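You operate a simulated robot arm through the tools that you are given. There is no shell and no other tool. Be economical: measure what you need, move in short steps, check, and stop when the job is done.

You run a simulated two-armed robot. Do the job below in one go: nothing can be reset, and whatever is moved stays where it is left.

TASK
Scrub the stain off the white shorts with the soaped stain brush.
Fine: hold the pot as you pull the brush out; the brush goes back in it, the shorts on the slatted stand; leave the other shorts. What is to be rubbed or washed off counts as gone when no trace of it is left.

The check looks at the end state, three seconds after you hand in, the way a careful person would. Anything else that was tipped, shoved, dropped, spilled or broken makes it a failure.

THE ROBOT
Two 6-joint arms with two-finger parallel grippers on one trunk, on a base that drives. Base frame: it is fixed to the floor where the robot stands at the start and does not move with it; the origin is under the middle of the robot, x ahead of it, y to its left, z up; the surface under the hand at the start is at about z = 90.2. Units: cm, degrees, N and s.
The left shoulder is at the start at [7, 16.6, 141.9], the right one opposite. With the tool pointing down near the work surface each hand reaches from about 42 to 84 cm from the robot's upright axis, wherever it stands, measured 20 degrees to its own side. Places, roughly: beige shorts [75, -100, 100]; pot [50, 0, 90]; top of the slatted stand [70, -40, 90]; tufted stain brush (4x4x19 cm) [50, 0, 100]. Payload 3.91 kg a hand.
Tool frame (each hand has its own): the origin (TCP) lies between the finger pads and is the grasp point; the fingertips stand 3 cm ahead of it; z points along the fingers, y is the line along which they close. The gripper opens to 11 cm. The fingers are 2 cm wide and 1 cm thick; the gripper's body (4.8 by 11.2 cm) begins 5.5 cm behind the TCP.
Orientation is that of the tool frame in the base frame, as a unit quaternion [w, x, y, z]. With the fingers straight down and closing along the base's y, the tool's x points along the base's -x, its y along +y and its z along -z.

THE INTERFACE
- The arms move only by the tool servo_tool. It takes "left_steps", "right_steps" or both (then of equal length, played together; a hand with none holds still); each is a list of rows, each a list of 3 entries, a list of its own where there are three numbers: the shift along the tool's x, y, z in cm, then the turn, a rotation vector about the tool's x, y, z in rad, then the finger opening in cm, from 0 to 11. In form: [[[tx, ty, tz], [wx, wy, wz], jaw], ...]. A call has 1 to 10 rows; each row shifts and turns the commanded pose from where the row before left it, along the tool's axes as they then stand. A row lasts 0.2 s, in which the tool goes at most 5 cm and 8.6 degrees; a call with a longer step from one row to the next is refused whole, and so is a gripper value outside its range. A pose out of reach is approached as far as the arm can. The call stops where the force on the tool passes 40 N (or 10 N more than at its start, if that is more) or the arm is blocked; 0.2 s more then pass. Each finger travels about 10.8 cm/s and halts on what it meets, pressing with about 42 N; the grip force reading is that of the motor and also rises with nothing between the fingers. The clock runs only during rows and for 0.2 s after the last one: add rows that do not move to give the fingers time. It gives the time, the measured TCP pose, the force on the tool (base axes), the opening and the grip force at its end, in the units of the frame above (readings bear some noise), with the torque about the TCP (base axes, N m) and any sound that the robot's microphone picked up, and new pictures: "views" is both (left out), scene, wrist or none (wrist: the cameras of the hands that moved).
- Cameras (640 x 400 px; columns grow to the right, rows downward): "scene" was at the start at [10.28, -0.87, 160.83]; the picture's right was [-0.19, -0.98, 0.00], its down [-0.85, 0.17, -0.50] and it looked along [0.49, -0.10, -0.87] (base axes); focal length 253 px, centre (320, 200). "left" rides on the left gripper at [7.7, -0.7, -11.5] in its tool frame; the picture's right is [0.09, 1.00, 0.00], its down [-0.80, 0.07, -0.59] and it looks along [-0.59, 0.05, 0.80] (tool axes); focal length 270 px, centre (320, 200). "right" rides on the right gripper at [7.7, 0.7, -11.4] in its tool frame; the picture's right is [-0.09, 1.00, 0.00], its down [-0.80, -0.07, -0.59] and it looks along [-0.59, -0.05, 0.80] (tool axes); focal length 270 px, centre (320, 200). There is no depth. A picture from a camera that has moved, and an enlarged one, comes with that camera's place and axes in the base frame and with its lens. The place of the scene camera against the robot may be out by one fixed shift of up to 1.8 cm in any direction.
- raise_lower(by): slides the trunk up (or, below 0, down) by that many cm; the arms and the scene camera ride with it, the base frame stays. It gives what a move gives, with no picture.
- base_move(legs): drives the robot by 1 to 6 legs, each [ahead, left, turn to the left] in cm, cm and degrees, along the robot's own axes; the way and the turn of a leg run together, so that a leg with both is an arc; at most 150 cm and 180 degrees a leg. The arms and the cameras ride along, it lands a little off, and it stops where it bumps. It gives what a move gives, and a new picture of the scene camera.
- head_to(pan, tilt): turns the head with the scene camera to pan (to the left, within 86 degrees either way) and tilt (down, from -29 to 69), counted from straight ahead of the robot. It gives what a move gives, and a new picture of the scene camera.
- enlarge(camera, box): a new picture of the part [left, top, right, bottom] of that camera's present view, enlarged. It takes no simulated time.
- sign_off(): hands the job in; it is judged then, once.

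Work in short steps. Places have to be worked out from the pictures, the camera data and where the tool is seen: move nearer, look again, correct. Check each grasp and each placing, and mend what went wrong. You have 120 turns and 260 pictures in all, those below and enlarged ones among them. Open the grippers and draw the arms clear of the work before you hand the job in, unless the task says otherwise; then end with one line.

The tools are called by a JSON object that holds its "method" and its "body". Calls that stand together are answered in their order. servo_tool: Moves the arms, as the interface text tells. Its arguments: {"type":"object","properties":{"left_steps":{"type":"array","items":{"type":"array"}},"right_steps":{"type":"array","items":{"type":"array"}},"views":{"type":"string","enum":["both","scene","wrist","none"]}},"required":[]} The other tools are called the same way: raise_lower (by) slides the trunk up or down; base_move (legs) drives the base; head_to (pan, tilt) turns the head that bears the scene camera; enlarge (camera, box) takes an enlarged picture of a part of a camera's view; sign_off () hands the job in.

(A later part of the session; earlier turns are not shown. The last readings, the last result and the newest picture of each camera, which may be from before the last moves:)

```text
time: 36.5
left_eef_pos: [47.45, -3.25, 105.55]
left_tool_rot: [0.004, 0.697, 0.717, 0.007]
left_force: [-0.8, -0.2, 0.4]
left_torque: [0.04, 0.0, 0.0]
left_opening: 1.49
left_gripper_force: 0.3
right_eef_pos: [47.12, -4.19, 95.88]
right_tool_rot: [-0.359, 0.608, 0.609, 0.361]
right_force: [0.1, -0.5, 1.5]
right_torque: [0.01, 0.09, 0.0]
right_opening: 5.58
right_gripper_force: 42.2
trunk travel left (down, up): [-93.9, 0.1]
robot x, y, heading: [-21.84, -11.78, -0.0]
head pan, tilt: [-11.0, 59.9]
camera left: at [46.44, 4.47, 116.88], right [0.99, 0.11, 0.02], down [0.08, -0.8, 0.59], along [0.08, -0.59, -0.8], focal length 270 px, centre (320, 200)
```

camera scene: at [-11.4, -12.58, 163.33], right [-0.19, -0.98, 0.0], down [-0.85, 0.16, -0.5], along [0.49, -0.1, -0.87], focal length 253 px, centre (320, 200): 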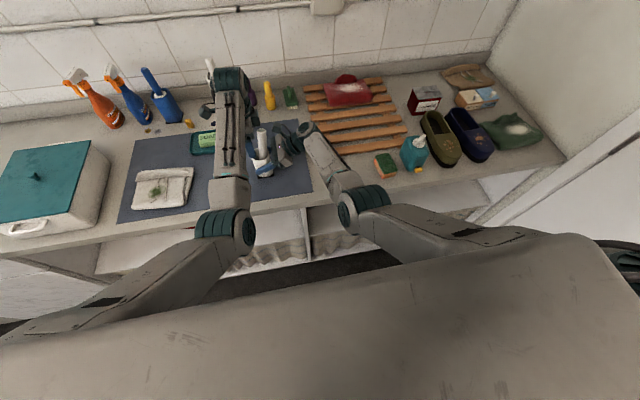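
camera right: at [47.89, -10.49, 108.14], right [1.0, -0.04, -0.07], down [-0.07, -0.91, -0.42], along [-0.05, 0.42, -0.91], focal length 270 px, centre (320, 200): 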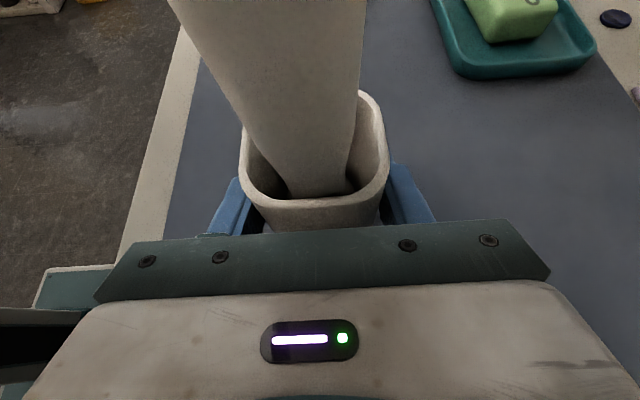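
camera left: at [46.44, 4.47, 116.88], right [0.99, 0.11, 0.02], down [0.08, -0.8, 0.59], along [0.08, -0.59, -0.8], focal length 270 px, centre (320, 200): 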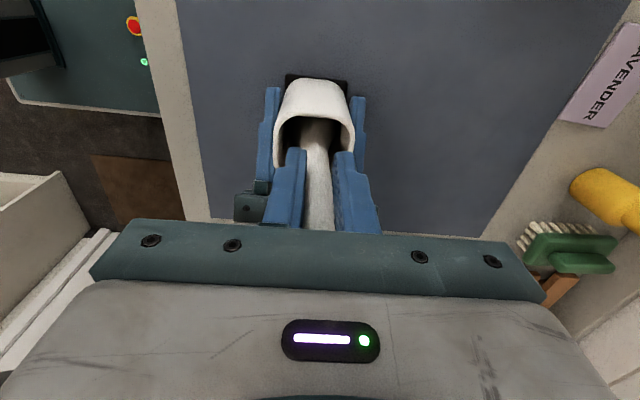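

The grip closed on nothing: from the right wrist view the handle leans toward -y (near y≈-5.5 at this height). I open, move 2.2 cm further and close again.

{"method": "servo_tool", "body": {"left_steps": [[[0, 0, 0], [0, 0, 0], 4], [[0, 0, 0], [0, 0, 0], 6], [[0, 0, 0], [0, 0, 0], 6], [[-1.1, -0.1, -0.3], [0, 0, 0], 6], [[-1.1, -0.1, 0], [0, 0, 0], 6], [[0, 0, 0], [0, 0, 0], 5], [[0, 0, 0], [0, 0, 0], 4], [[0, 0, 0], [0, 0, 0], 3], [[0, 0, 0], [0, 0, 0], 2], [[0, 0, 0], [0, 0, 0], 1.5]], "views": "wrist"}}

{"method": "enlarge", "body": {"camera": "right", "box": [0, 0, 640, 400]}}

```text
time: 38.7
left_eef_pos: [47.25, -5.3, 105.97]
left_tool_rot: [0.004, 0.698, 0.716, 0.006]
left_force: [-0.8, 0.7, -0.5]
left_torque: [0.06, -0.13, 0.03]
left_opening: 2.58
left_gripper_force: 42.1
right_eef_pos: [47.15, -4.06, 95.85]
right_tool_rot: [-0.36, 0.607, 0.61, 0.36]
right_force: [-1.1, -0.3, 2.1]
right_torque: [-0.01, 0.07, -0.03]
right_opening: 5.56
right_gripper_force: 42.2
trunk travel left (down, up): [-93.9, 0.1]
robot x, y, heading: [-21.67, -12.01, 0.3]
head pan, tilt: [-11.0, 59.9]
camera left: at [46.23, 2.4, 117.22], right [0.99, 0.11, 0.02], down [0.08, -0.8, 0.59], along [0.08, -0.59, -0.8], focal length 270 px, centre (320, 200)
```

left: 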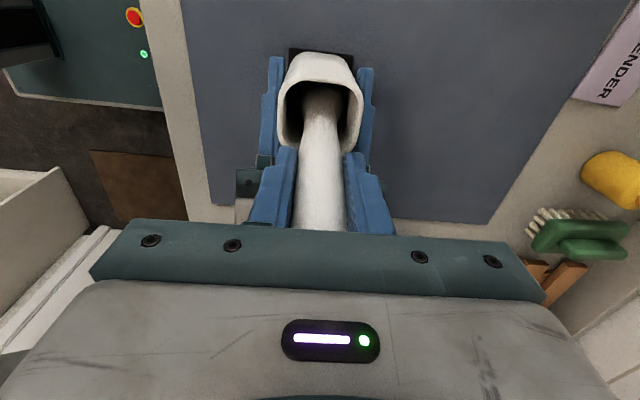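

```text
1.00 times, centred on (320, 200) of right (not enlarged: the box is as wide or as high as the picture)
camera zoom: at [47.84, -10.5, 108.14], right [1.0, -0.04, -0.07], down [-0.07, -0.91, -0.42], along [-0.05, 0.42, -0.91], focal length 270 px, centre (320, 200)
```

zoom: 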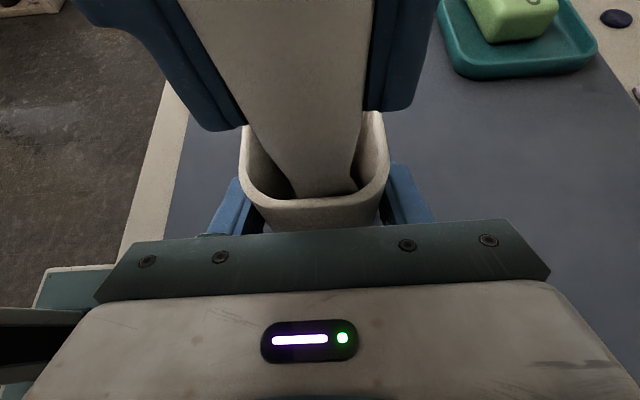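

Handle is gripped (2.6 cm, 42 N). I lift it along its own slightly leaning axis.

{"method": "servo_tool", "body": {"left_steps": [[[-0.15, 0, -1], [0, 0, 0], 1.5], [[-0.15, 0, -1], [0, 0, 0], 1.5], [[-0.15, 0, -1], [0, 0, 0], 1.5], [[-0.15, 0, -1], [0, 0, 0], 1.5], [[-0.15, 0, -1], [0, 0, 0], 1.5], [[0, 0, 0], [0, 0, 0], 1.5]]}}

```text
time: 40.1
left_eef_pos: [47.23, -6.15, 111.01]
left_tool_rot: [0.006, 0.699, 0.716, 0.007]
left_force: [-0.4, 6.2, 1.5]
left_torque: [0.65, 0.13, -0.01]
left_opening: 2.55
left_gripper_force: 41.7
right_eef_pos: [47.15, -4.21, 95.84]
right_tool_rot: [-0.359, 0.608, 0.609, 0.361]
right_force: [2.8, -8.1, 1.5]
right_torque: [0.21, 0.04, -0.01]
right_opening: 5.57
right_gripper_force: 42.0
trunk travel left (down, up): [-93.9, 0.1]
robot x, y, heading: [-21.88, -11.93, 0.1]
head pan, tilt: [-11.0, 59.9]
camera scene: at [-11.38, -12.66, 163.33], right [-0.19, -0.98, 0.0], down [-0.85, 0.16, -0.5], along [0.49, -0.1, -0.87], focal length 253 px, centre (320, 200)
camera left: at [46.32, 1.64, 122.34], right [0.99, 0.11, 0.02], down [0.08, -0.8, 0.59], along [0.08, -0.59, -0.8], focal length 270 px, centre (320, 200)
```

scene: 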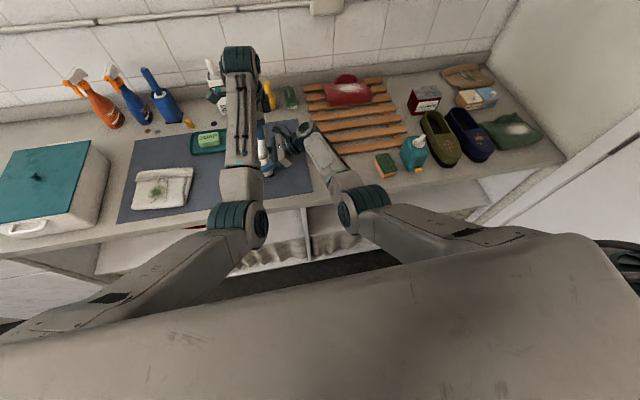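
left: 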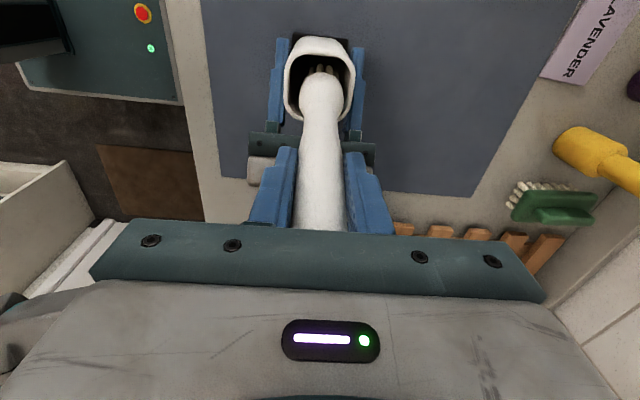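

Bristles are appearing; a side load of 6 N says to ease back toward +y. I continue lifting.

{"method": "servo_tool", "body": {"left_steps": [[[0.5, 0, -0.5], [0, 0, 0], 1.5], [[0.2, 0, -1], [0, 0, 0], 1.5], [[0.1, 0, -1], [0, 0, 0], 1.5], [[0, 0, -1], [0, 0, 0], 1.5], [[0, 0, -1], [0, 0, 0], 1.5], [[0, 0, 0], [0, 0, 0], 1.5]]}}

```text
time: 41.5
left_eef_pos: [48.24, -5.86, 114.53]
left_tool_rot: [0.006, 0.698, 0.716, 0.009]
left_force: [0.4, -0.2, -1.1]
left_torque: [-0.01, -0.02, 0.02]
left_opening: 2.54
left_gripper_force: 42.0
left hand out of reach, approached as far as the arm can: row 4, 5
right_eef_pos: [47.3, -4.08, 96.01]
right_tool_rot: [-0.36, 0.608, 0.609, 0.361]
right_force: [2.8, -0.6, 1.4]
right_torque: [-0.11, -0.07, 0.1]
right_opening: 5.55
right_gripper_force: 41.6
trunk travel left (down, up): [-93.9, 0.1]
robot x, y, heading: [-21.86, -11.81, 0.0]
head pan, tilt: [-11.0, 59.9]
camera scene: at [-11.36, -12.64, 163.33], right [-0.19, -0.98, 0.0], down [-0.85, 0.16, -0.5], along [0.49, -0.1, -0.87], focal length 253 px, centre (320, 200)
camera left: at [47.21, 1.95, 125.86], right [0.99, 0.11, 0.02], down [0.08, -0.8, 0.59], along [0.08, -0.59, -0.8], focal length 270 px, centre (320, 200)
```

scene: 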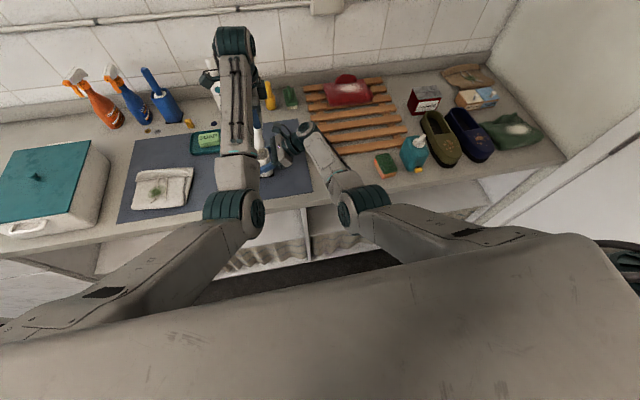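
left: 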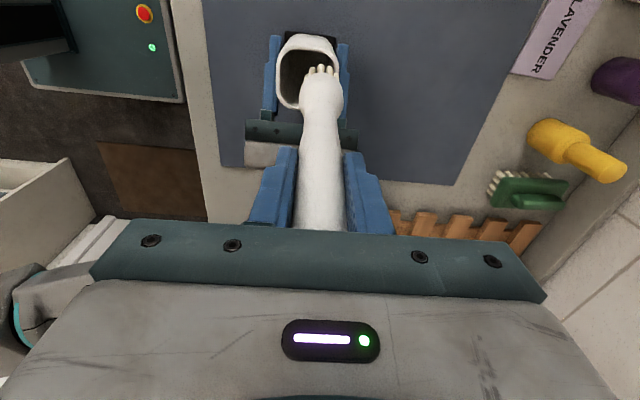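

At the height limit now; I check from the right wrist camera whether the bristles are clear of the rim.

{"method": "enlarge", "body": {"camera": "right", "box": [160, 0, 480, 200]}}

```text
2.00 times, centred on (320, 100) of right
camera zoom: at [47.87, -10.49, 108.14], right [1.0, -0.04, -0.07], down [-0.07, -0.91, -0.42], along [-0.05, 0.42, -0.91], focal length 541 px, centre (320, 400)
```

zoom: 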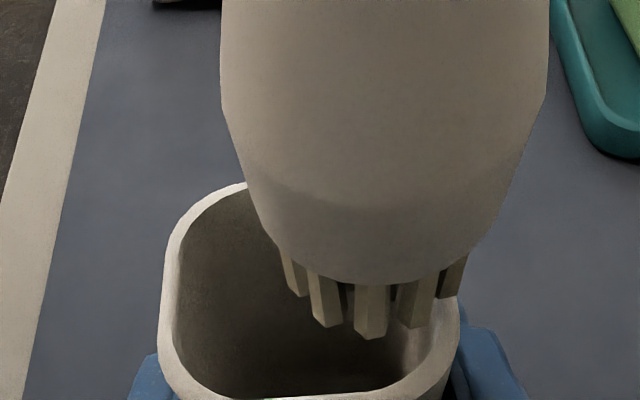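

The tuft tips seem about level with the rim. I try pitching the fingers slightly forward (tip staying put) to gain height.

{"method": "servo_tool", "body": {"left_steps": [[[0, -0.8, 0], [-0.05, 0, 0], 1.5], [[0, -0.8, 0], [-0.05, 0, 0], 1.5], [[0, 0, -0.7], [0, 0, 0], 1.5], [[0, 0, -0.7], [0, 0, 0], 1.5]], "views": "wrist"}}

{"method": "enlarge", "body": {"camera": "right", "box": [160, 0, 480, 200]}}

```text
time: 42.5
left_eef_pos: [46.45, -5.76, 115.93]
left_tool_rot: [0.039, 0.697, 0.715, 0.042]
left_force: [0.3, -0.9, -1.2]
left_torque: [0.0, 0.0, 0.01]
left_opening: 2.53
left_gripper_force: 42.4
right_eef_pos: [47.14, -4.13, 95.77]
right_tool_rot: [-0.36, 0.607, 0.61, 0.36]
right_force: [0.7, -0.7, 1.7]
right_torque: [-0.04, 0.1, 0.01]
right_opening: 5.55
right_gripper_force: 42.2
trunk travel left (down, up): [-93.9, 0.1]
robot x, y, heading: [-21.68, -11.72, -0.1]
head pan, tilt: [-11.0, 59.9]
camera left: at [44.27, 1.91, 126.99], right [0.99, 0.11, 0.12], down [0.02, -0.8, 0.6], along [0.16, -0.59, -0.79], focal length 270 px, centre (320, 200)
```

left: 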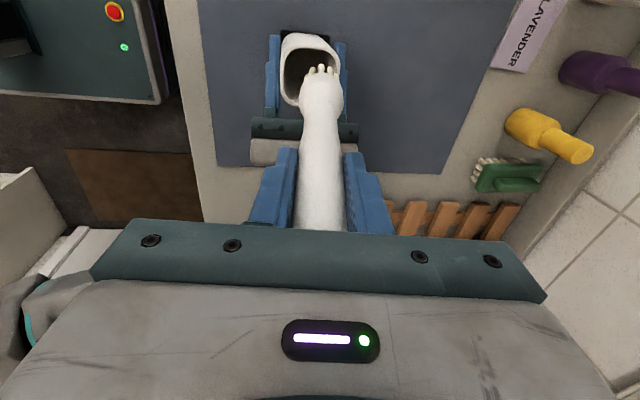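

```text
2.00 times, centred on (320, 100) of right
camera zoom: at [47.82, -10.49, 108.14], right [1.0, -0.04, -0.07], down [-0.07, -0.91, -0.42], along [-0.05, 0.42, -0.91], focal length 541 px, centre (320, 400)
```

zoom: 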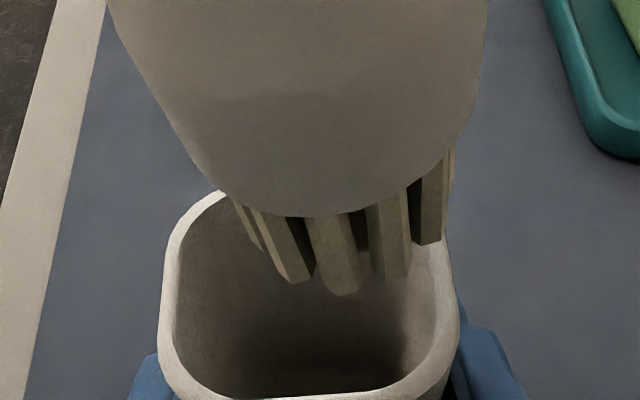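

That gained 1.4 cm with no reach warning. I repeat it to gain more.

{"method": "servo_tool", "body": {"left_steps": [[[0, -0.8, 0], [-0.05, 0, 0], 1.5], [[0, -0.8, 0], [-0.05, 0, 0], 1.5], [[0, 0, -0.8], [0, 0, 0], 1.5], [[0, 0, -0.8], [0, 0, 0], 1.5], [[0, 0, -0.8], [0, 0, 0], 1.5], [[0, 0, 0], [0, 0, 0], 1.5]], "views": "wrist"}}

{"method": "enlarge", "body": {"camera": "right", "box": [160, 0, 480, 200]}}

```text
time: 44.1
left_eef_pos: [45.51, -2.53, 118.17]
left_tool_rot: [0.066, 0.683, 0.721, 0.095]
left_force: [0.8, 0.3, -1.0]
left_torque: [0.02, 0.01, 0.03]
left_opening: 2.5
left_gripper_force: 41.7
left hand out of reach, approached as far as the arm can: row 4
right_eef_pos: [47.04, -4.19, 95.81]
right_tool_rot: [-0.36, 0.607, 0.61, 0.361]
right_force: [-1.0, -0.3, -0.1]
right_torque: [-0.12, 0.11, 0.04]
right_opening: 5.6
right_gripper_force: 42.1
trunk travel left (down, up): [-93.9, 0.1]
robot x, y, heading: [-21.75, -11.88, -0.1]
head pan, tilt: [-11.0, 59.9]
stopped in row 6 (left hand): the arm was blocked; the commanded pose is now the measured one
camera left: at [41.86, 4.65, 129.27], right [0.96, 0.14, 0.23], down [-0.02, -0.82, 0.56], along [0.27, -0.55, -0.79], focal length 270 px, centre (320, 200)
```

left: 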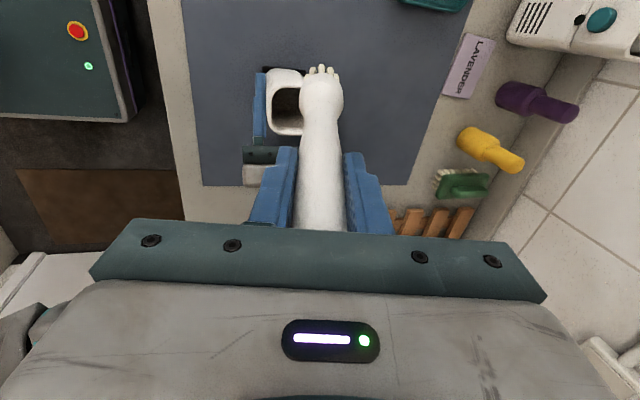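

```text
2.00 times, centred on (320, 100) of right
camera zoom: at [47.83, -10.5, 108.14], right [1.0, -0.04, -0.07], down [-0.07, -0.91, -0.42], along [-0.05, 0.42, -0.91], focal length 541 px, centre (320, 400)
```

zoom: 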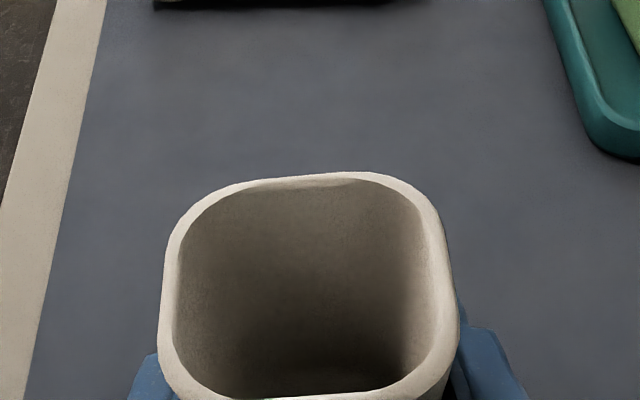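

Brush is out and clear. I carry it left to over the shorts, then level the hand; the right keeps holding the pot.

{"method": "servo_tool", "body": {"left_steps": [[[4, 0, 0], [0, 0, 0], 1.5], [[4, 0, 0], [0, 0, 0], 1.5], [[4, 0, 0], [0, 0, 0], 1.5], [[4, 0, 0], [0, 0, 0], 1.5], [[4, 0, 0], [0, 0, 0], 1.5], [[4, 0, 0.5], [0.11, 0, 0], 1.5], [[3, 0, 0.5], [0.11, -0.07, 0], 1.5], [[0, 0, 0.5], [0, -0.07, 0], 1.5], [[0, 0, 0], [0, 0, 0], 1.5]]}}

```text
time: 46.1
left_eef_pos: [48.78, 24.22, 112.48]
left_tool_rot: [0.042, 0.688, 0.723, -0.035]
left_force: [-0.7, 0.6, -0.4]
left_torque: [0.0, 0.03, 0.02]
left_opening: 2.53
left_gripper_force: 41.8
left hand out of reach, approached as far as the arm can: row 1, 2, 3, 4, 6, 7
right_eef_pos: [47.17, -4.02, 95.88]
right_tool_rot: [-0.36, 0.607, 0.609, 0.361]
right_force: [0.0, 0.9, 1.0]
right_torque: [0.01, 0.08, 0.02]
right_opening: 5.56
right_gripper_force: 41.9
trunk travel left (down, up): [-93.9, 0.1]
robot x, y, heading: [-21.79, -11.92, -0.3]
head pan, tilt: [-11.0, 59.9]
camera scene: at [-11.38, -12.6, 163.33], right [-0.19, -0.98, 0.0], down [-0.85, 0.16, -0.5], along [0.49, -0.1, -0.87], focal length 253 px, centre (320, 200)
camera left: at [47.62, 33.05, 122.78], right [0.99, 0.14, 0.0], down [0.1, -0.73, 0.68], along [0.09, -0.67, -0.74], focal length 270 px, centre (320, 200)
```

scene: 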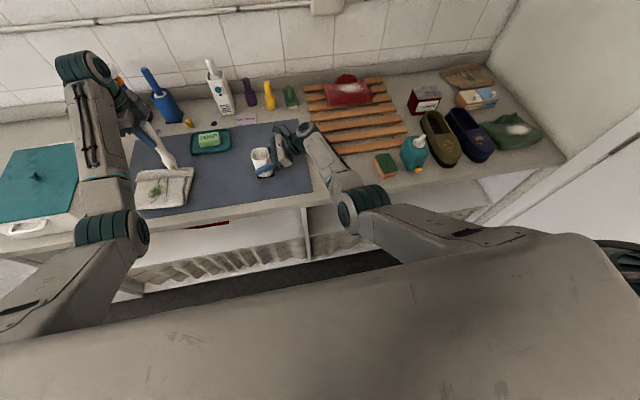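
left: 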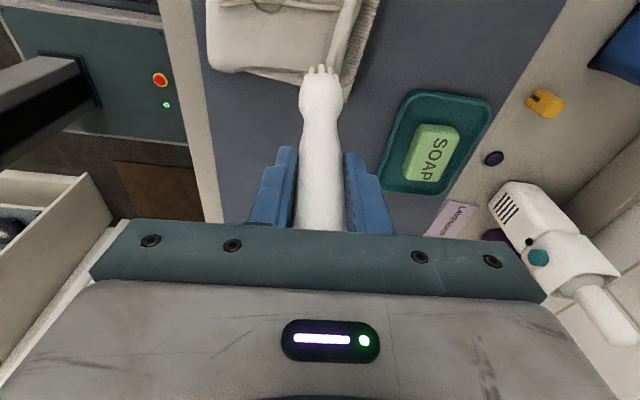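

Brush hangs nearly vertical, tip near (49, 24.5, 97.5). I look closely at the stain from the scene camera.

{"method": "enlarge", "body": {"camera": "scene", "box": [110, 130, 238, 210]}}

```text
5.00 times, centred on (174, 170) of scene
camera zoom: at [-11.38, -12.6, 163.33], right [-0.19, -0.98, 0.0], down [-0.85, 0.16, -0.5], along [0.49, -0.1, -0.87], focal length 1264 px, centre (1050, 350)
```

zoom: 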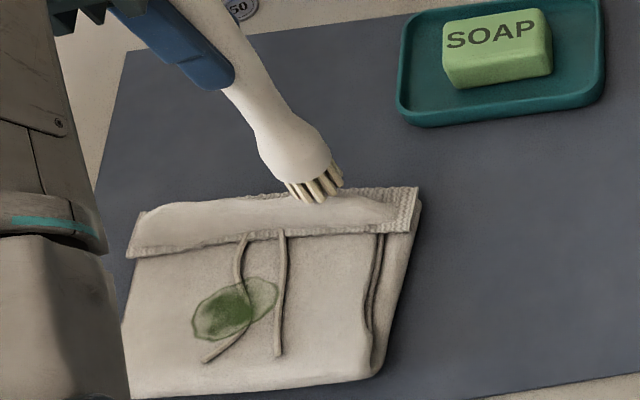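

Stain spans roughly x 41–45.5, y 29–34. I move the brush over its middle.

{"method": "servo_tool", "body": {"left_steps": [[[2.4, -1.7, -0.2], [0, 0, 0], 1.5], [[2.4, -1.7, -0.2], [0, 0, 0], 1.5], [[2.3, -1.7, -0.2], [0, 0, 0], 1.5], [[0, 0, 0], [0, 0, 0], 1.5]]}}

{"method": "enlarge", "body": {"camera": "scene", "box": [110, 130, 238, 210]}}

```text
time: 47.1
left_eef_pos: [43.82, 31.27, 111.37]
left_tool_rot: [0.042, 0.688, 0.724, -0.034]
left_force: [-0.4, -0.1, -0.9]
left_torque: [0.01, 0.0, -0.03]
left_opening: 2.53
left_gripper_force: 42.2
left hand out of reach, approached as far as the arm can: row 2
right_eef_pos: [47.12, -4.16, 95.8]
right_tool_rot: [-0.36, 0.608, 0.609, 0.361]
right_force: [-0.3, 3.1, 2.1]
right_torque: [0.08, 0.12, -0.09]
right_opening: 5.55
right_gripper_force: 42.1
trunk travel left (down, up): [-93.9, 0.1]
robot x, y, heading: [-21.61, -11.97, 0.1]
head pan, tilt: [-11.0, 59.9]
camera scene: at [-11.38, -12.66, 163.33], right [-0.19, -0.98, 0.0], down [-0.85, 0.16, -0.5], along [0.49, -0.1, -0.87], focal length 253 px, centre (320, 200)
camera left: at [42.56, 40.1, 121.74], right [0.99, 0.14, 0.0], down [0.1, -0.73, 0.68], along [0.09, -0.67, -0.74], focal length 270 px, centre (320, 200)
```

scene: 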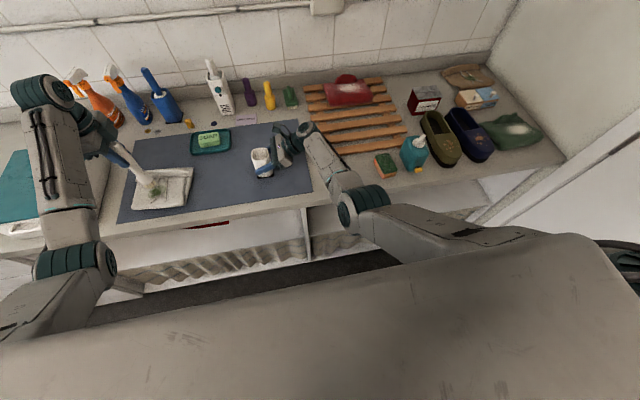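
left: 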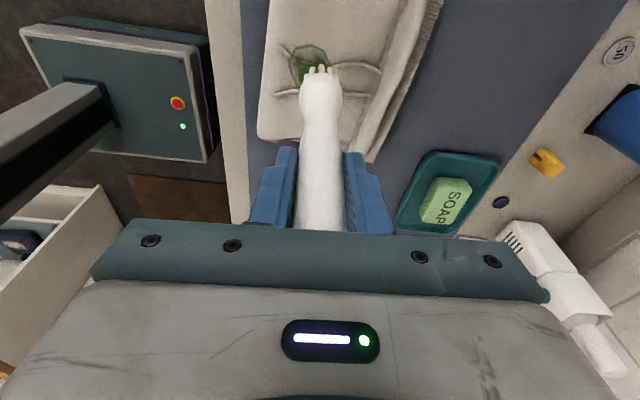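

```text
5.00 times, centred on (174, 170) of scene
camera zoom: at [-11.38, -12.66, 163.33], right [-0.19, -0.98, 0.0], down [-0.85, 0.16, -0.5], along [0.49, -0.1, -0.87], focal length 1264 px, centre (1050, 350)
```

zoom: 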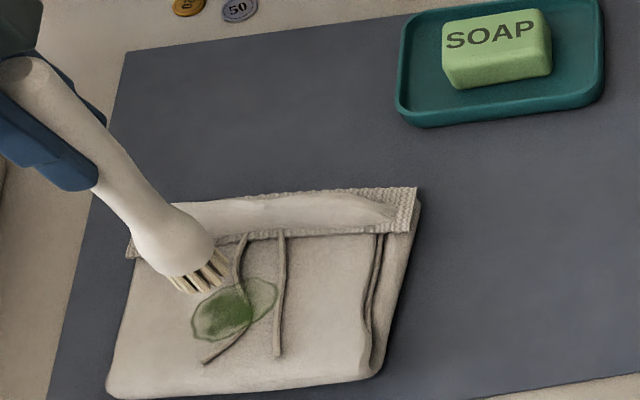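

Brush tip is over the stain centre (~(43, 31.7)). I lower until light contact.

{"method": "servo_tool", "body": {"left_steps": [[[0.1, -0.4, 1], [0, 0, 0], 1.5], [[0.1, -0.4, 1], [0, 0, 0], 1.5], [[0.1, 0, 1], [0, 0, 0], 1.5], [[0.1, 0, 0.5], [0, 0, 0], 1.5], [[0, 0, 0], [0, 0, 0], 1.5]], "views": "wrist"}}

{"method": "enlarge", "body": {"camera": "scene", "box": [110, 130, 238, 210]}}

```text
time: 48.3
left_eef_pos: [42.69, 31.29, 108.13]
left_tool_rot: [0.041, 0.689, 0.723, -0.034]
left_force: [0.5, 1.3, -1.2]
left_torque: [0.01, -0.04, 0.01]
left_opening: 2.56
left_gripper_force: 41.7
right_eef_pos: [47.1, -4.08, 95.9]
right_tool_rot: [-0.361, 0.607, 0.61, 0.361]
right_force: [-0.2, 0.2, 1.5]
right_torque: [0.06, 0.1, 0.0]
right_opening: 5.57
right_gripper_force: 42.2
trunk travel left (down, up): [-93.9, 0.1]
robot x, y, heading: [-21.48, -11.66, 0.1]
head pan, tilt: [-11.0, 59.9]
camera left: at [41.7, 40.15, 118.49], right [0.99, 0.14, 0.0], down [0.1, -0.73, 0.68], along [0.09, -0.67, -0.74], focal length 270 px, centre (320, 200)
```

left: 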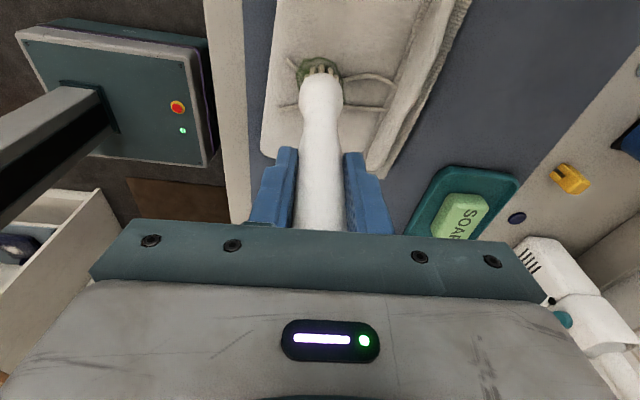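

```text
5.00 times, centred on (174, 170) of scene
camera zoom: at [-11.41, -12.59, 163.33], right [-0.19, -0.98, 0.0], down [-0.85, 0.16, -0.5], along [0.49, -0.1, -0.87], focal length 1264 px, centre (1050, 350)
```

zoom: 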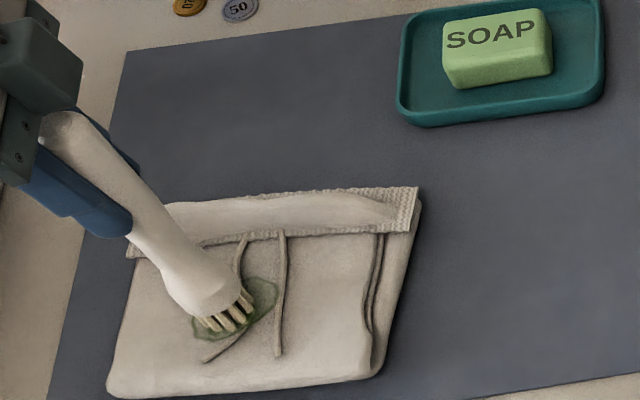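

Almost touching. I lower in small steps until contact force shows.

{"method": "servo_tool", "body": {"left_steps": [[[0, 0, 0.3], [0, 0, 0], 1.5], [[0, 0, 0.3], [0, 0, 0], 1.5], [[0, 0, 0.3], [0, 0, 0], 1.5], [[0, 0, 0], [0, 0, 0], 1.5]], "views": "none"}}

{"method": "enlarge", "body": {"camera": "scene", "box": [110, 130, 238, 210]}}

```text
time: 49.3
left_eef_pos: [42.61, 30.91, 107.66]
left_tool_rot: [0.043, 0.689, 0.723, -0.03]
left_force: [4.7, 4.0, 30.8]
left_torque: [0.29, -0.58, 0.09]
left_opening: 2.52
left_gripper_force: 42.4
right_eef_pos: [46.9, -4.36, 96.1]
right_tool_rot: [-0.36, 0.606, 0.61, 0.363]
right_force: [0.6, -0.5, -2.5]
right_torque: [-0.01, 0.0, 0.0]
right_opening: 5.58
right_gripper_force: 42.5
trunk travel left (down, up): [-93.9, 0.1]
robot x, y, heading: [-21.86, -11.74, 0.0]
head pan, tilt: [-11.0, 59.9]
```

```text
5.00 times, centred on (174, 170) of scene
camera zoom: at [-11.85, -12.88, 163.39], right [-0.19, -0.98, 0.0], down [-0.85, 0.17, -0.5], along [0.49, -0.09, -0.86], focal length 1264 px, centre (1050, 350)
```

zoom: 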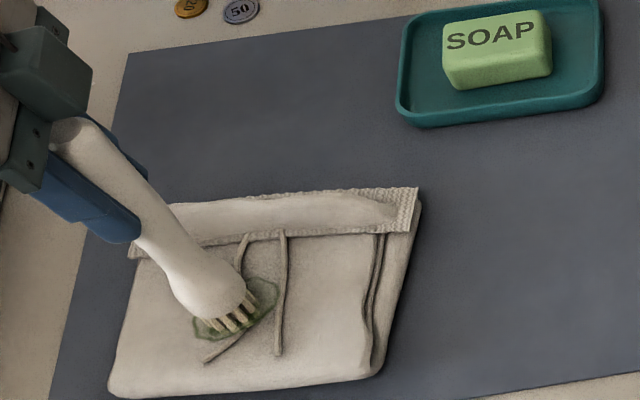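

Contact at 31 N, a bit much: I raise 0.3 cm to ease it and start strokes along y through the stain's centre.

{"method": "servo_tool", "body": {"left_steps": [[[0, 0, -0.3], [0, 0, 0], 1.5], [[1.5, 0, -0.16], [0, 0, 0], 1.5], [[-1.5, 0, 0.16], [0, 0, 0], 1.5], [[-1.5, 0, 0.16], [0, 0, 0], 1.5], [[1.5, 0, -0.16], [0, 0, 0], 1.5], [[1.5, 0, -0.16], [0, 0, 0], 1.5], [[-1.5, 0, 0.16], [0, 0, 0], 1.5], [[-1.5, 0, 0.16], [0, 0, 0], 1.5], [[1.5, 0, -0.16], [0, 0, 0], 1.5]], "views": "none"}}

{"method": "enlarge", "body": {"camera": "scene", "box": [110, 130, 238, 210]}}

```text
time: 51.3
left_eef_pos: [42.91, 31.2, 107.43]
left_tool_rot: [0.042, 0.689, 0.723, -0.034]
left_force: [-0.2, -2.9, 6.2]
left_torque: [-0.54, -0.06, 0.01]
left_opening: 2.51
left_gripper_force: 42.0
right_eef_pos: [47.1, -4.15, 95.88]
right_tool_rot: [-0.36, 0.607, 0.61, 0.361]
right_force: [-1.0, -0.1, -1.9]
right_torque: [-0.03, 0.01, 0.0]
right_opening: 5.58
right_gripper_force: 42.2
trunk travel left (down, up): [-93.9, 0.1]
robot x, y, heading: [-21.43, -11.74, 0.3]
head pan, tilt: [-11.0, 59.9]
```

```text
5.00 times, centred on (174, 170) of scene
camera zoom: at [-11.49, -12.56, 163.33], right [-0.19, -0.98, 0.0], down [-0.85, 0.16, -0.5], along [0.49, -0.1, -0.86], focal length 1264 px, centre (1050, 350)
```

zoom: 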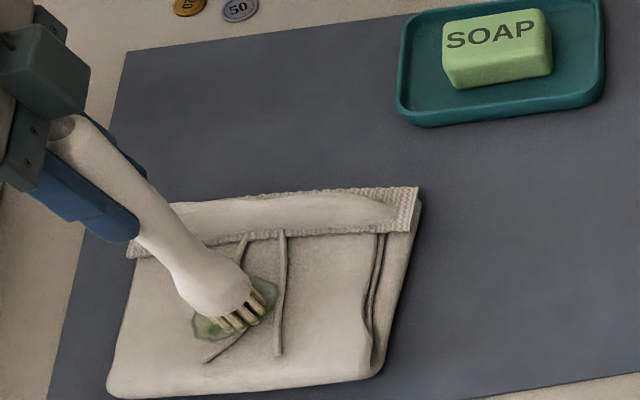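

The stain is fading and the shorts stay put. I continue strokes with offsets in +x, then -x.

{"method": "servo_tool", "body": {"left_steps": [[[-2, 0, 0.22], [0, 0, 0], 1.5], [[0, 1.3, 0], [0, 0, 0], 1.5], [[2, 0, -0.22], [0, 0, 0], 1.5], [[2, 0, -0.22], [0, 0, 0], 1.5], [[-2, 0, 0.22], [0, 0, 0], 1.5], [[-2, 0, 0.22], [0, 0, 0], 1.5], [[-1, 0, 0.11], [0, 0, 0], 1.5], [[2, 0, -0.22], [0, 0, 0], 1.5], [[2, 0, -0.22], [0, 0, 0], 1.5], [[-1, -1.3, 0.11], [0, 0, 0], 1.5]], "views": "none"}}

{"method": "servo_tool", "body": {"left_steps": [[[-1, -1.3, 0.11], [0, 0, 0], 1.5], [[2, 0, -0.22], [0, 0, 0], 1.5], [[2, 0, -0.22], [0, 0, 0], 1.5], [[-2, 0, 0.22], [0, 0, 0], 1.5], [[-2, 0, 0.22], [0, 0, 0], 1.5], [[2, 0, -0.22], [0, 0, 0], 1.5], [[2, 0, -0.22], [0, 0, 0], 1.5], [[-2, 1.3, 0.22], [0, 0, 0], 1.5], [[-2, 0, 0.22], [0, 0, 0], 1.5], [[2, 0, -0.22], [0, 0, 0], 1.5]], "views": "none"}}

{"method": "enlarge", "body": {"camera": "scene", "box": [110, 130, 238, 210]}}

```text
time: 53.5
left_eef_pos: [42.85, 30.93, 107.62]
left_tool_rot: [0.041, 0.689, 0.723, -0.034]
left_force: [-0.9, -0.1, -1.0]
left_torque: [0.0, 0.0, 0.0]
left_opening: 2.49
left_gripper_force: 41.8
right_eef_pos: [47.14, -4.04, 95.88]
right_tool_rot: [-0.36, 0.607, 0.609, 0.361]
right_force: [0.0, -0.2, -1.3]
right_torque: [0.0, 0.06, -0.01]
right_opening: 5.6
right_gripper_force: 42.4
trunk travel left (down, up): [-93.9, 0.1]
robot x, y, heading: [-22.16, -11.78, 0.1]
head pan, tilt: [-11.0, 59.9]
```

```text
time: 55.7
left_eef_pos: [42.75, 31.9, 107.62]
left_tool_rot: [0.042, 0.689, 0.722, -0.035]
left_force: [0.0, -3.3, 7.8]
left_torque: [-0.71, -0.05, 0.05]
left_opening: 2.5
left_gripper_force: 42.3
right_eef_pos: [47.07, -4.18, 95.89]
right_tool_rot: [-0.36, 0.607, 0.61, 0.361]
right_force: [-0.5, 0.8, -1.7]
right_torque: [0.01, 0.0, -0.01]
right_opening: 5.59
right_gripper_force: 42.0
trunk travel left (down, up): [-93.9, 0.1]
robot x, y, heading: [-21.78, -11.57, -0.4]
head pan, tilt: [-11.0, 59.9]
```

```text
5.00 times, centred on (174, 170) of scene
camera zoom: at [-11.58, -12.64, 163.35], right [-0.19, -0.98, 0.0], down [-0.85, 0.16, -0.5], along [0.49, -0.1, -0.86], focal length 1264 px, centre (1050, 350)
```

zoom: 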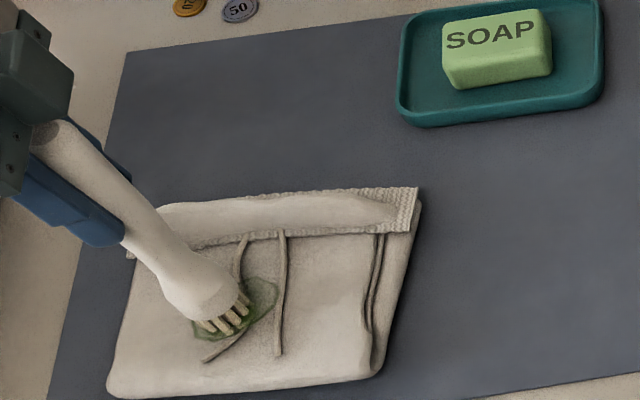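

I lift and move aside to see the stain's true state.

{"method": "servo_tool", "body": {"left_steps": [[[0, 0, -2], [0, 0, 0], 1.5], [[0, 2, -2], [0, 0, 0], 1.5], [[0, 3, 0], [0, 0, 0], 1.5], [[0, 0, 0], [0, 0, 0], 1.5]], "views": "wrist"}}

{"method": "enlarge", "body": {"camera": "scene", "box": [118, 160, 198, 210]}}

```text
time: 56.7
left_eef_pos: [47.77, 32.72, 111.4]
left_tool_rot: [0.041, 0.688, 0.723, -0.034]
left_force: [0.8, -0.1, -1.2]
left_torque: [-0.04, 0.02, -0.01]
left_opening: 2.49
left_gripper_force: 42.3
right_eef_pos: [47.15, -4.09, 95.7]
right_tool_rot: [-0.36, 0.607, 0.609, 0.361]
right_force: [-1.1, -0.2, 1.2]
right_torque: [0.06, 0.05, 0.02]
right_opening: 5.55
right_gripper_force: 42.4
trunk travel left (down, up): [-93.9, 0.1]
robot x, y, heading: [-21.45, -11.92, 0.1]
head pan, tilt: [-11.0, 59.9]
camera left: at [46.64, 41.68, 121.79], right [0.99, 0.14, 0.0], down [0.1, -0.73, 0.68], along [0.09, -0.67, -0.74], focal length 270 px, centre (320, 200)
```

left: 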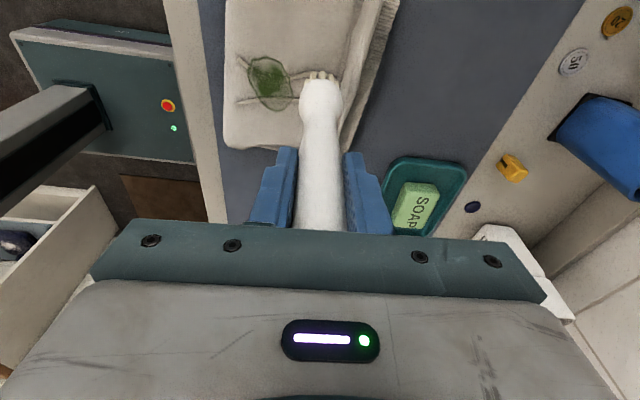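

```text
8.00 times, centred on (158, 185) of scene
camera zoom: at [-11.42, -12.52, 163.33], right [-0.19, -0.98, 0.0], down [-0.85, 0.16, -0.5], along [0.49, -0.1, -0.86], focal length 2023 px, centre (1616, 320)
```

zoom: 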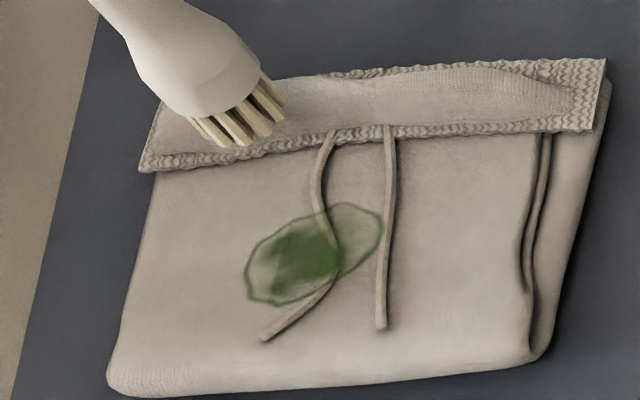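

The stain is barely reduced: my strokes were partly off contact and ~1 cm too far in +y. Stain centre is ≈(42.8, 30.8). I go back and press more firmly there.

{"method": "servo_tool", "body": {"left_steps": [[[-1.2, -2.5, 0], [0, 0, 0], 1.5], [[-1.0, -2.5, 0.5], [0, 0, 0], 1.5], [[0.2, 0, 1.6], [0, 0, 0], 1.5], [[0.2, 0, 1.5], [0, 0, 0], 1.5], [[0, 0, 0.3], [0, 0, 0], 1.5], [[0, 0, 0], [0, 0, 0], 1.5]], "views": "none"}}

```text
time: 58.1
left_eef_pos: [43.08, 30.41, 107.7]
left_tool_rot: [0.042, 0.688, 0.723, -0.033]
left_force: [-0.9, 1.9, 14.8]
left_torque: [0.05, 0.17, -0.03]
left_opening: 2.52
left_gripper_force: 42.6
left hand out of reach, approached as far as the arm can: row 2
right_eef_pos: [46.94, -4.11, 96.03]
right_tool_rot: [-0.36, 0.607, 0.608, 0.363]
right_force: [-0.2, 0.9, -2.1]
right_torque: [0.03, -0.02, -0.06]
right_opening: 5.56
right_gripper_force: 41.7
trunk travel left (down, up): [-93.9, 0.1]
robot x, y, heading: [-21.84, -11.53, -0.0]
head pan, tilt: [-11.0, 59.9]
```

15 N here. Strokes along y at this pressure, reading the force after.

{"method": "servo_tool", "body": {"left_steps": [[[1.5, 0, -0.16], [0, 0, 0], 1.5], [[-1.5, 0, 0.16], [0, 0, 0], 1.5], [[-1.5, 0, 0.16], [0, 0, 0], 1.5], [[-1, 0, 0.12], [0, 0, 0], 1.5], [[1, 0, -0.1], [0, 0, 0], 1.5], [[1.5, 0, -0.16], [0, 0, 0], 1.5], [[1.5, 0, -0.16], [0, 0, 0], 1.5], [[-1.5, 0, 0.16], [0, 0, 0], 1.5], [[-1.5, 0, 0.16], [0, 0, 0], 1.5], [[-1, 0, 0.12], [0, 0, 0], 1.5]], "views": "none"}}

{"method": "enlarge", "body": {"camera": "scene", "box": [118, 160, 198, 210]}}

```text
time: 60.3
left_eef_pos: [43.18, 27.99, 107.46]
left_tool_rot: [0.042, 0.688, 0.724, -0.034]
left_force: [0.4, 5.0, 18.9]
left_torque: [0.47, 0.09, -0.02]
left_opening: 2.49
left_gripper_force: 41.7
right_eef_pos: [46.88, -4.19, 96.01]
right_tool_rot: [-0.36, 0.606, 0.609, 0.362]
right_force: [0.2, -0.5, -1.0]
right_torque: [-0.03, 0.01, -0.01]
right_opening: 5.54
right_gripper_force: 41.5
trunk travel left (down, up): [-93.9, 0.1]
robot x, y, heading: [-21.5, -11.72, 0.5]
head pan, tilt: [-11.0, 59.9]
```

```text
8.00 times, centred on (158, 185) of scene
camera zoom: at [-11.7, -12.72, 163.35], right [-0.19, -0.98, 0.0], down [-0.85, 0.16, -0.5], along [0.49, -0.09, -0.86], focal length 2023 px, centre (1616, 320)
```

zoom: 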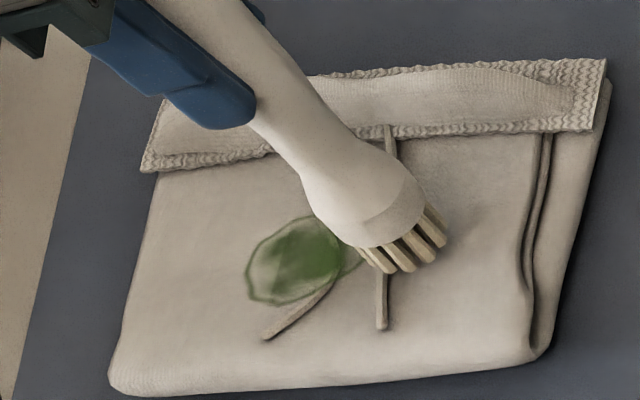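

Calibrating from this view: stain centre corresponds to TCP ≈ (43.7, 31.9), elongated toward +y/-x. I do firm strokes along that diagonal.

{"method": "servo_tool", "body": {"left_steps": [[[1.5, 1, -0.18], [0, 0, 0], 1.5], [[2.4, -0.6, -0.28], [0, 0, 0], 1.5], [[2.4, -0.6, -0.28], [0, 0, 0], 1.5], [[-2.4, 0.6, 0.28], [0, 0, 0], 1.5], [[-2.4, 0.6, 0.28], [0, 0, 0], 1.5], [[2.4, -0.6, -0.28], [0, 0, 0], 1.5], [[2.4, -0.6, -0.28], [0, 0, 0], 1.5], [[-2.4, 0.6, 0.28], [0, 0, 0], 1.5], [[-2.4, 0.6, 0.28], [0, 0, 0], 1.5], [[2.4, -0.6, -0.28], [0, 0, 0], 1.5]], "views": "none"}}

{"method": "servo_tool", "body": {"left_steps": [[[2.4, -0.6, -0.28], [0, 0, 0], 1.5], [[-2.4, 0.6, 0.28], [0, 0, 0], 1.5], [[-2.4, 0.6, 0.28], [0, 0, 0], 1.5], [[2.4, -0.6, -0.28], [0, 0, 0], 1.5], [[2.4, -0.6, -0.28], [0, 0, 0], 1.5], [[-2.4, 0.6, 0.28], [0, 0, 0], 1.5], [[-2.4, 0.6, 0.28], [0, 0, 0], 1.5], [[-2.0, 0.4, 0.22], [0, 0, 0], 1.5]], "views": "none"}}

{"method": "enlarge", "body": {"camera": "scene", "box": [118, 160, 198, 210]}}

```text
time: 62.5
left_eef_pos: [43.34, 31.87, 107.36]
left_tool_rot: [0.043, 0.689, 0.723, -0.034]
left_force: [1.5, -4.2, 10.5]
left_torque: [-0.82, -0.17, 0.08]
left_opening: 2.52
left_gripper_force: 41.5
right_eef_pos: [47.11, -4.25, 95.89]
right_tool_rot: [-0.359, 0.607, 0.61, 0.361]
right_force: [0.3, 0.1, -1.2]
right_torque: [0.02, -0.01, 0.02]
right_opening: 5.59
right_gripper_force: 41.9
trunk travel left (down, up): [-93.9, 0.1]
robot x, y, heading: [-21.93, -11.89, 0.1]
head pan, tilt: [-11.0, 59.9]
```

```text
time: 64.3
left_eef_pos: [44.51, 27.55, 107.51]
left_tool_rot: [0.042, 0.689, 0.723, -0.035]
left_force: [0.1, 0.0, 2.1]
left_torque: [0.0, 0.17, -0.02]
left_opening: 2.5
left_gripper_force: 41.6
right_eef_pos: [47.12, -4.12, 95.74]
right_tool_rot: [-0.36, 0.608, 0.609, 0.362]
right_force: [0.1, 0.6, -1.8]
right_torque: [0.03, 0.01, 0.01]
right_opening: 5.57
right_gripper_force: 41.7
trunk travel left (down, up): [-93.9, 0.1]
robot x, y, heading: [-22.1, -12.12, 0.1]
head pan, tilt: [-11.0, 59.9]
```

```text
8.00 times, centred on (158, 185) of scene
camera zoom: at [-11.44, -12.6, 163.33], right [-0.19, -0.98, 0.0], down [-0.85, 0.16, -0.5], along [0.49, -0.1, -0.86], focal length 2023 px, centre (1616, 320)
```

zoom: 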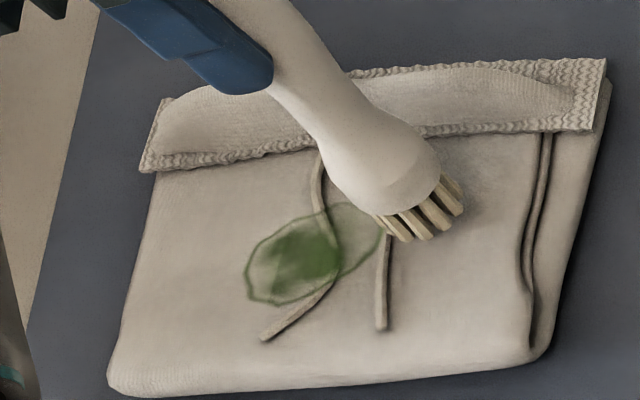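

No clear change. I test whether firmer pressure matters: press ~25 N right at the stain's centre and use short strokes.

{"method": "servo_tool", "body": {"left_steps": [[[2, -0.4, -0.22], [0, 0, 0], 1.5], [[2.2, -0.5, 0.1], [0, 0, 0], 1.5], [[0, 0, 0.1], [0, 0, 0], 1.5], [[0, 0, 0], [0, 0, 0], 1.5]], "views": "none"}}

```text
time: 65.3
left_eef_pos: [43.55, 31.44, 107.45]
left_tool_rot: [0.042, 0.689, 0.723, -0.031]
left_force: [5.4, -4.5, 27.3]
left_torque: [-0.91, -0.63, 0.09]
left_opening: 2.51
left_gripper_force: 41.9
right_eef_pos: [46.98, -4.33, 96.06]
right_tool_rot: [-0.361, 0.606, 0.609, 0.363]
right_force: [-0.1, 0.0, -1.4]
right_torque: [0.0, 0.04, 0.01]
right_opening: 5.54
right_gripper_force: 41.7
trunk travel left (down, up): [-93.9, 0.1]
robot x, y, heading: [-21.46, -11.75, 0.0]
head pan, tilt: [-11.0, 59.9]
```

{"method": "servo_tool", "body": {"left_steps": [[[1.2, -0.3, -0.13], [0, 0, 0], 1.5], [[-1.2, 0.3, 0.13], [0, 0, 0], 1.5], [[-1.2, 0.3, 0.13], [0, 0, 0], 1.5], [[1.2, -0.3, -0.13], [0, 0, 0], 1.5], [[1.2, -0.3, -0.13], [0, 0, 0], 1.5], [[-1.2, 0.3, 0.13], [0, 0, 0], 1.5], [[-1.2, 0.3, 0.13], [0, 0, 0], 1.5], [[1.2, -0.3, -0.13], [0, 0, 0], 1.5], [[1.2, -0.3, -0.13], [0, 0, 0], 1.5], [[-1.2, 0.3, 0.13], [0, 0, 0], 1.5]], "views": "none"}}

{"method": "servo_tool", "body": {"left_steps": [[[0, 0, -2], [0, 0, 0], 1.5], [[0, 2, -1], [0, 0, 0], 1.5], [[0, 3, 0], [0, 0, 0], 1.5], [[0, 0, 0], [0, 0, 0], 1.5]], "views": "none"}}

{"method": "enlarge", "body": {"camera": "scene", "box": [118, 160, 198, 210]}}

```text
time: 67.5
left_eef_pos: [43.36, 31.97, 107.01]
left_tool_rot: [0.04, 0.688, 0.724, -0.032]
left_force: [-1.2, 6.5, 12.3]
left_torque: [0.42, 0.13, 0.02]
left_opening: 2.49
left_gripper_force: 42.6
right_eef_pos: [46.98, -3.97, 95.88]
right_tool_rot: [-0.36, 0.607, 0.609, 0.362]
right_force: [-0.2, 0.5, -2.1]
right_torque: [-0.02, 0.03, 0.01]
right_opening: 5.59
right_gripper_force: 42.1
trunk travel left (down, up): [-93.9, 0.1]
robot x, y, heading: [-21.41, -11.75, 0.2]
head pan, tilt: [-11.0, 59.9]
```

```text
time: 68.5
left_eef_pos: [48.63, 32.35, 109.97]
left_tool_rot: [0.042, 0.689, 0.723, -0.035]
left_force: [-0.1, -0.4, -1.4]
left_torque: [0.04, 0.03, -0.01]
left_opening: 2.5
left_gripper_force: 41.6
right_eef_pos: [47.19, -4.14, 95.91]
right_tool_rot: [-0.359, 0.608, 0.609, 0.362]
right_force: [-1.2, -0.2, 1.0]
right_torque: [0.02, 0.11, 0.07]
right_opening: 5.58
right_gripper_force: 42.0
trunk travel left (down, up): [-93.9, 0.1]
robot x, y, heading: [-21.86, -11.92, 0.0]
head pan, tilt: [-11.0, 59.9]
```

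```text
8.00 times, centred on (158, 185) of scene
camera zoom: at [-11.44, -12.53, 163.33], right [-0.19, -0.98, 0.0], down [-0.85, 0.16, -0.5], along [0.49, -0.1, -0.86], focal length 2023 px, centre (1616, 320)
```

zoom: 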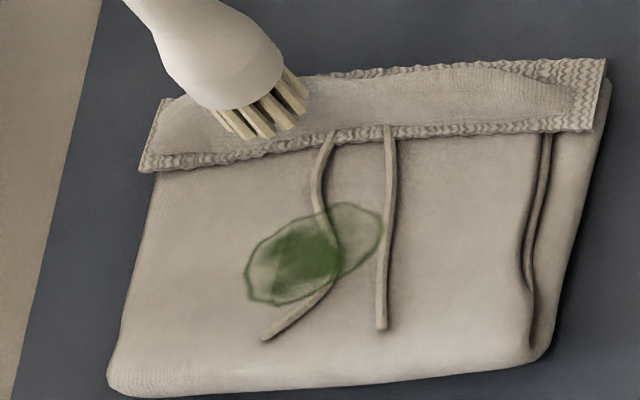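

Dry scrubbing does nothing, so the brush evidently must first be soaped on the bar in the dish (~(63, 15.5)). It's far for this stance: I release the pot, back the right hand off, and drive 10 cm ahead.

{"method": "servo_tool", "body": {"right_steps": [[[0, 0, 0], [0, 0, 0], 7], [[0, 0, 0], [0, 0, 0], 10], [[0, 0, 0], [0, 0, 0], 10], [[0, 0, -3], [0, 0, 0], 10], [[0, 0, -3], [0, 0, 0], 10], [[0, 0, -3], [0, 0, 0], 10], [[0, 0, -3], [0, 0, 0], 10], [[0, 0, 0], [0, 0, 0], 10]], "left_steps": [[[0, 0, -0.5], [0, 0, 0], 1.5], [[0, 0, 0], [0, 0, 0], 1.5], [[0, 0, 0], [0, 0, 0], 1.5], [[0, 0, 0], [0, 0, 0], 1.5], [[0, 0, 0], [0, 0, 0], 1.5], [[0, 0, 0], [0, 0, 0], 1.5], [[0, 0, 0], [0, 0, 0], 1.5], [[0, 0, 0], [0, 0, 0], 1.5]], "views": "none"}}

{"method": "base_move", "body": {"legs": [[10, 0, 0]]}}

```text
time: 70.3
left_eef_pos: [48.7, 32.44, 110.53]
left_tool_rot: [0.042, 0.688, 0.724, -0.035]
left_force: [-0.4, -1.3, -0.3]
left_torque: [0.0, 0.01, -0.03]
left_opening: 2.51
left_gripper_force: 41.9
right_eef_pos: [46.98, -14.69, 101.64]
right_tool_rot: [-0.359, 0.608, 0.609, 0.361]
right_force: [-0.7, -0.3, -0.2]
right_torque: [-0.03, 0.0, -0.04]
right_opening: 9.98
right_gripper_force: 0.1
trunk travel left (down, up): [-93.9, 0.1]
robot x, y, heading: [-21.77, -11.14, -0.2]
head pan, tilt: [-11.0, 59.9]
```

```text
time: 71.5
left_eef_pos: [58.01, 32.33, 110.89]
left_tool_rot: [0.042, 0.689, 0.723, -0.033]
left_force: [-0.5, -1.0, -1.6]
left_torque: [0.0, -0.04, 0.0]
left_opening: 2.52
left_gripper_force: 42.4
right_eef_pos: [56.36, -14.76, 101.82]
right_tool_rot: [-0.359, 0.606, 0.61, 0.362]
right_force: [-0.3, -0.2, 0.8]
right_torque: [0.01, 0.03, -0.04]
right_opening: 9.98
right_gripper_force: 0.1
trunk travel left (down, up): [-93.9, 0.1]
robot x, y, heading: [-11.97, -11.89, -0.2]
head pan, tilt: [-11.0, 59.9]
camera scene: at [-2.33, -12.66, 163.39], right [-0.19, -0.98, 0.0], down [-0.85, 0.16, -0.51], along [0.5, -0.1, -0.86], focal length 253 px, centre (320, 200)
```

scene: 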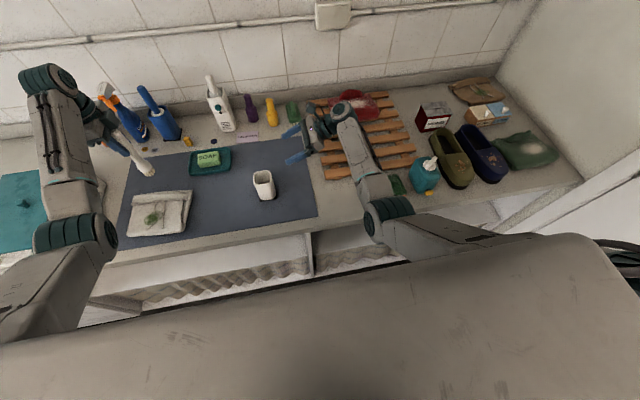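

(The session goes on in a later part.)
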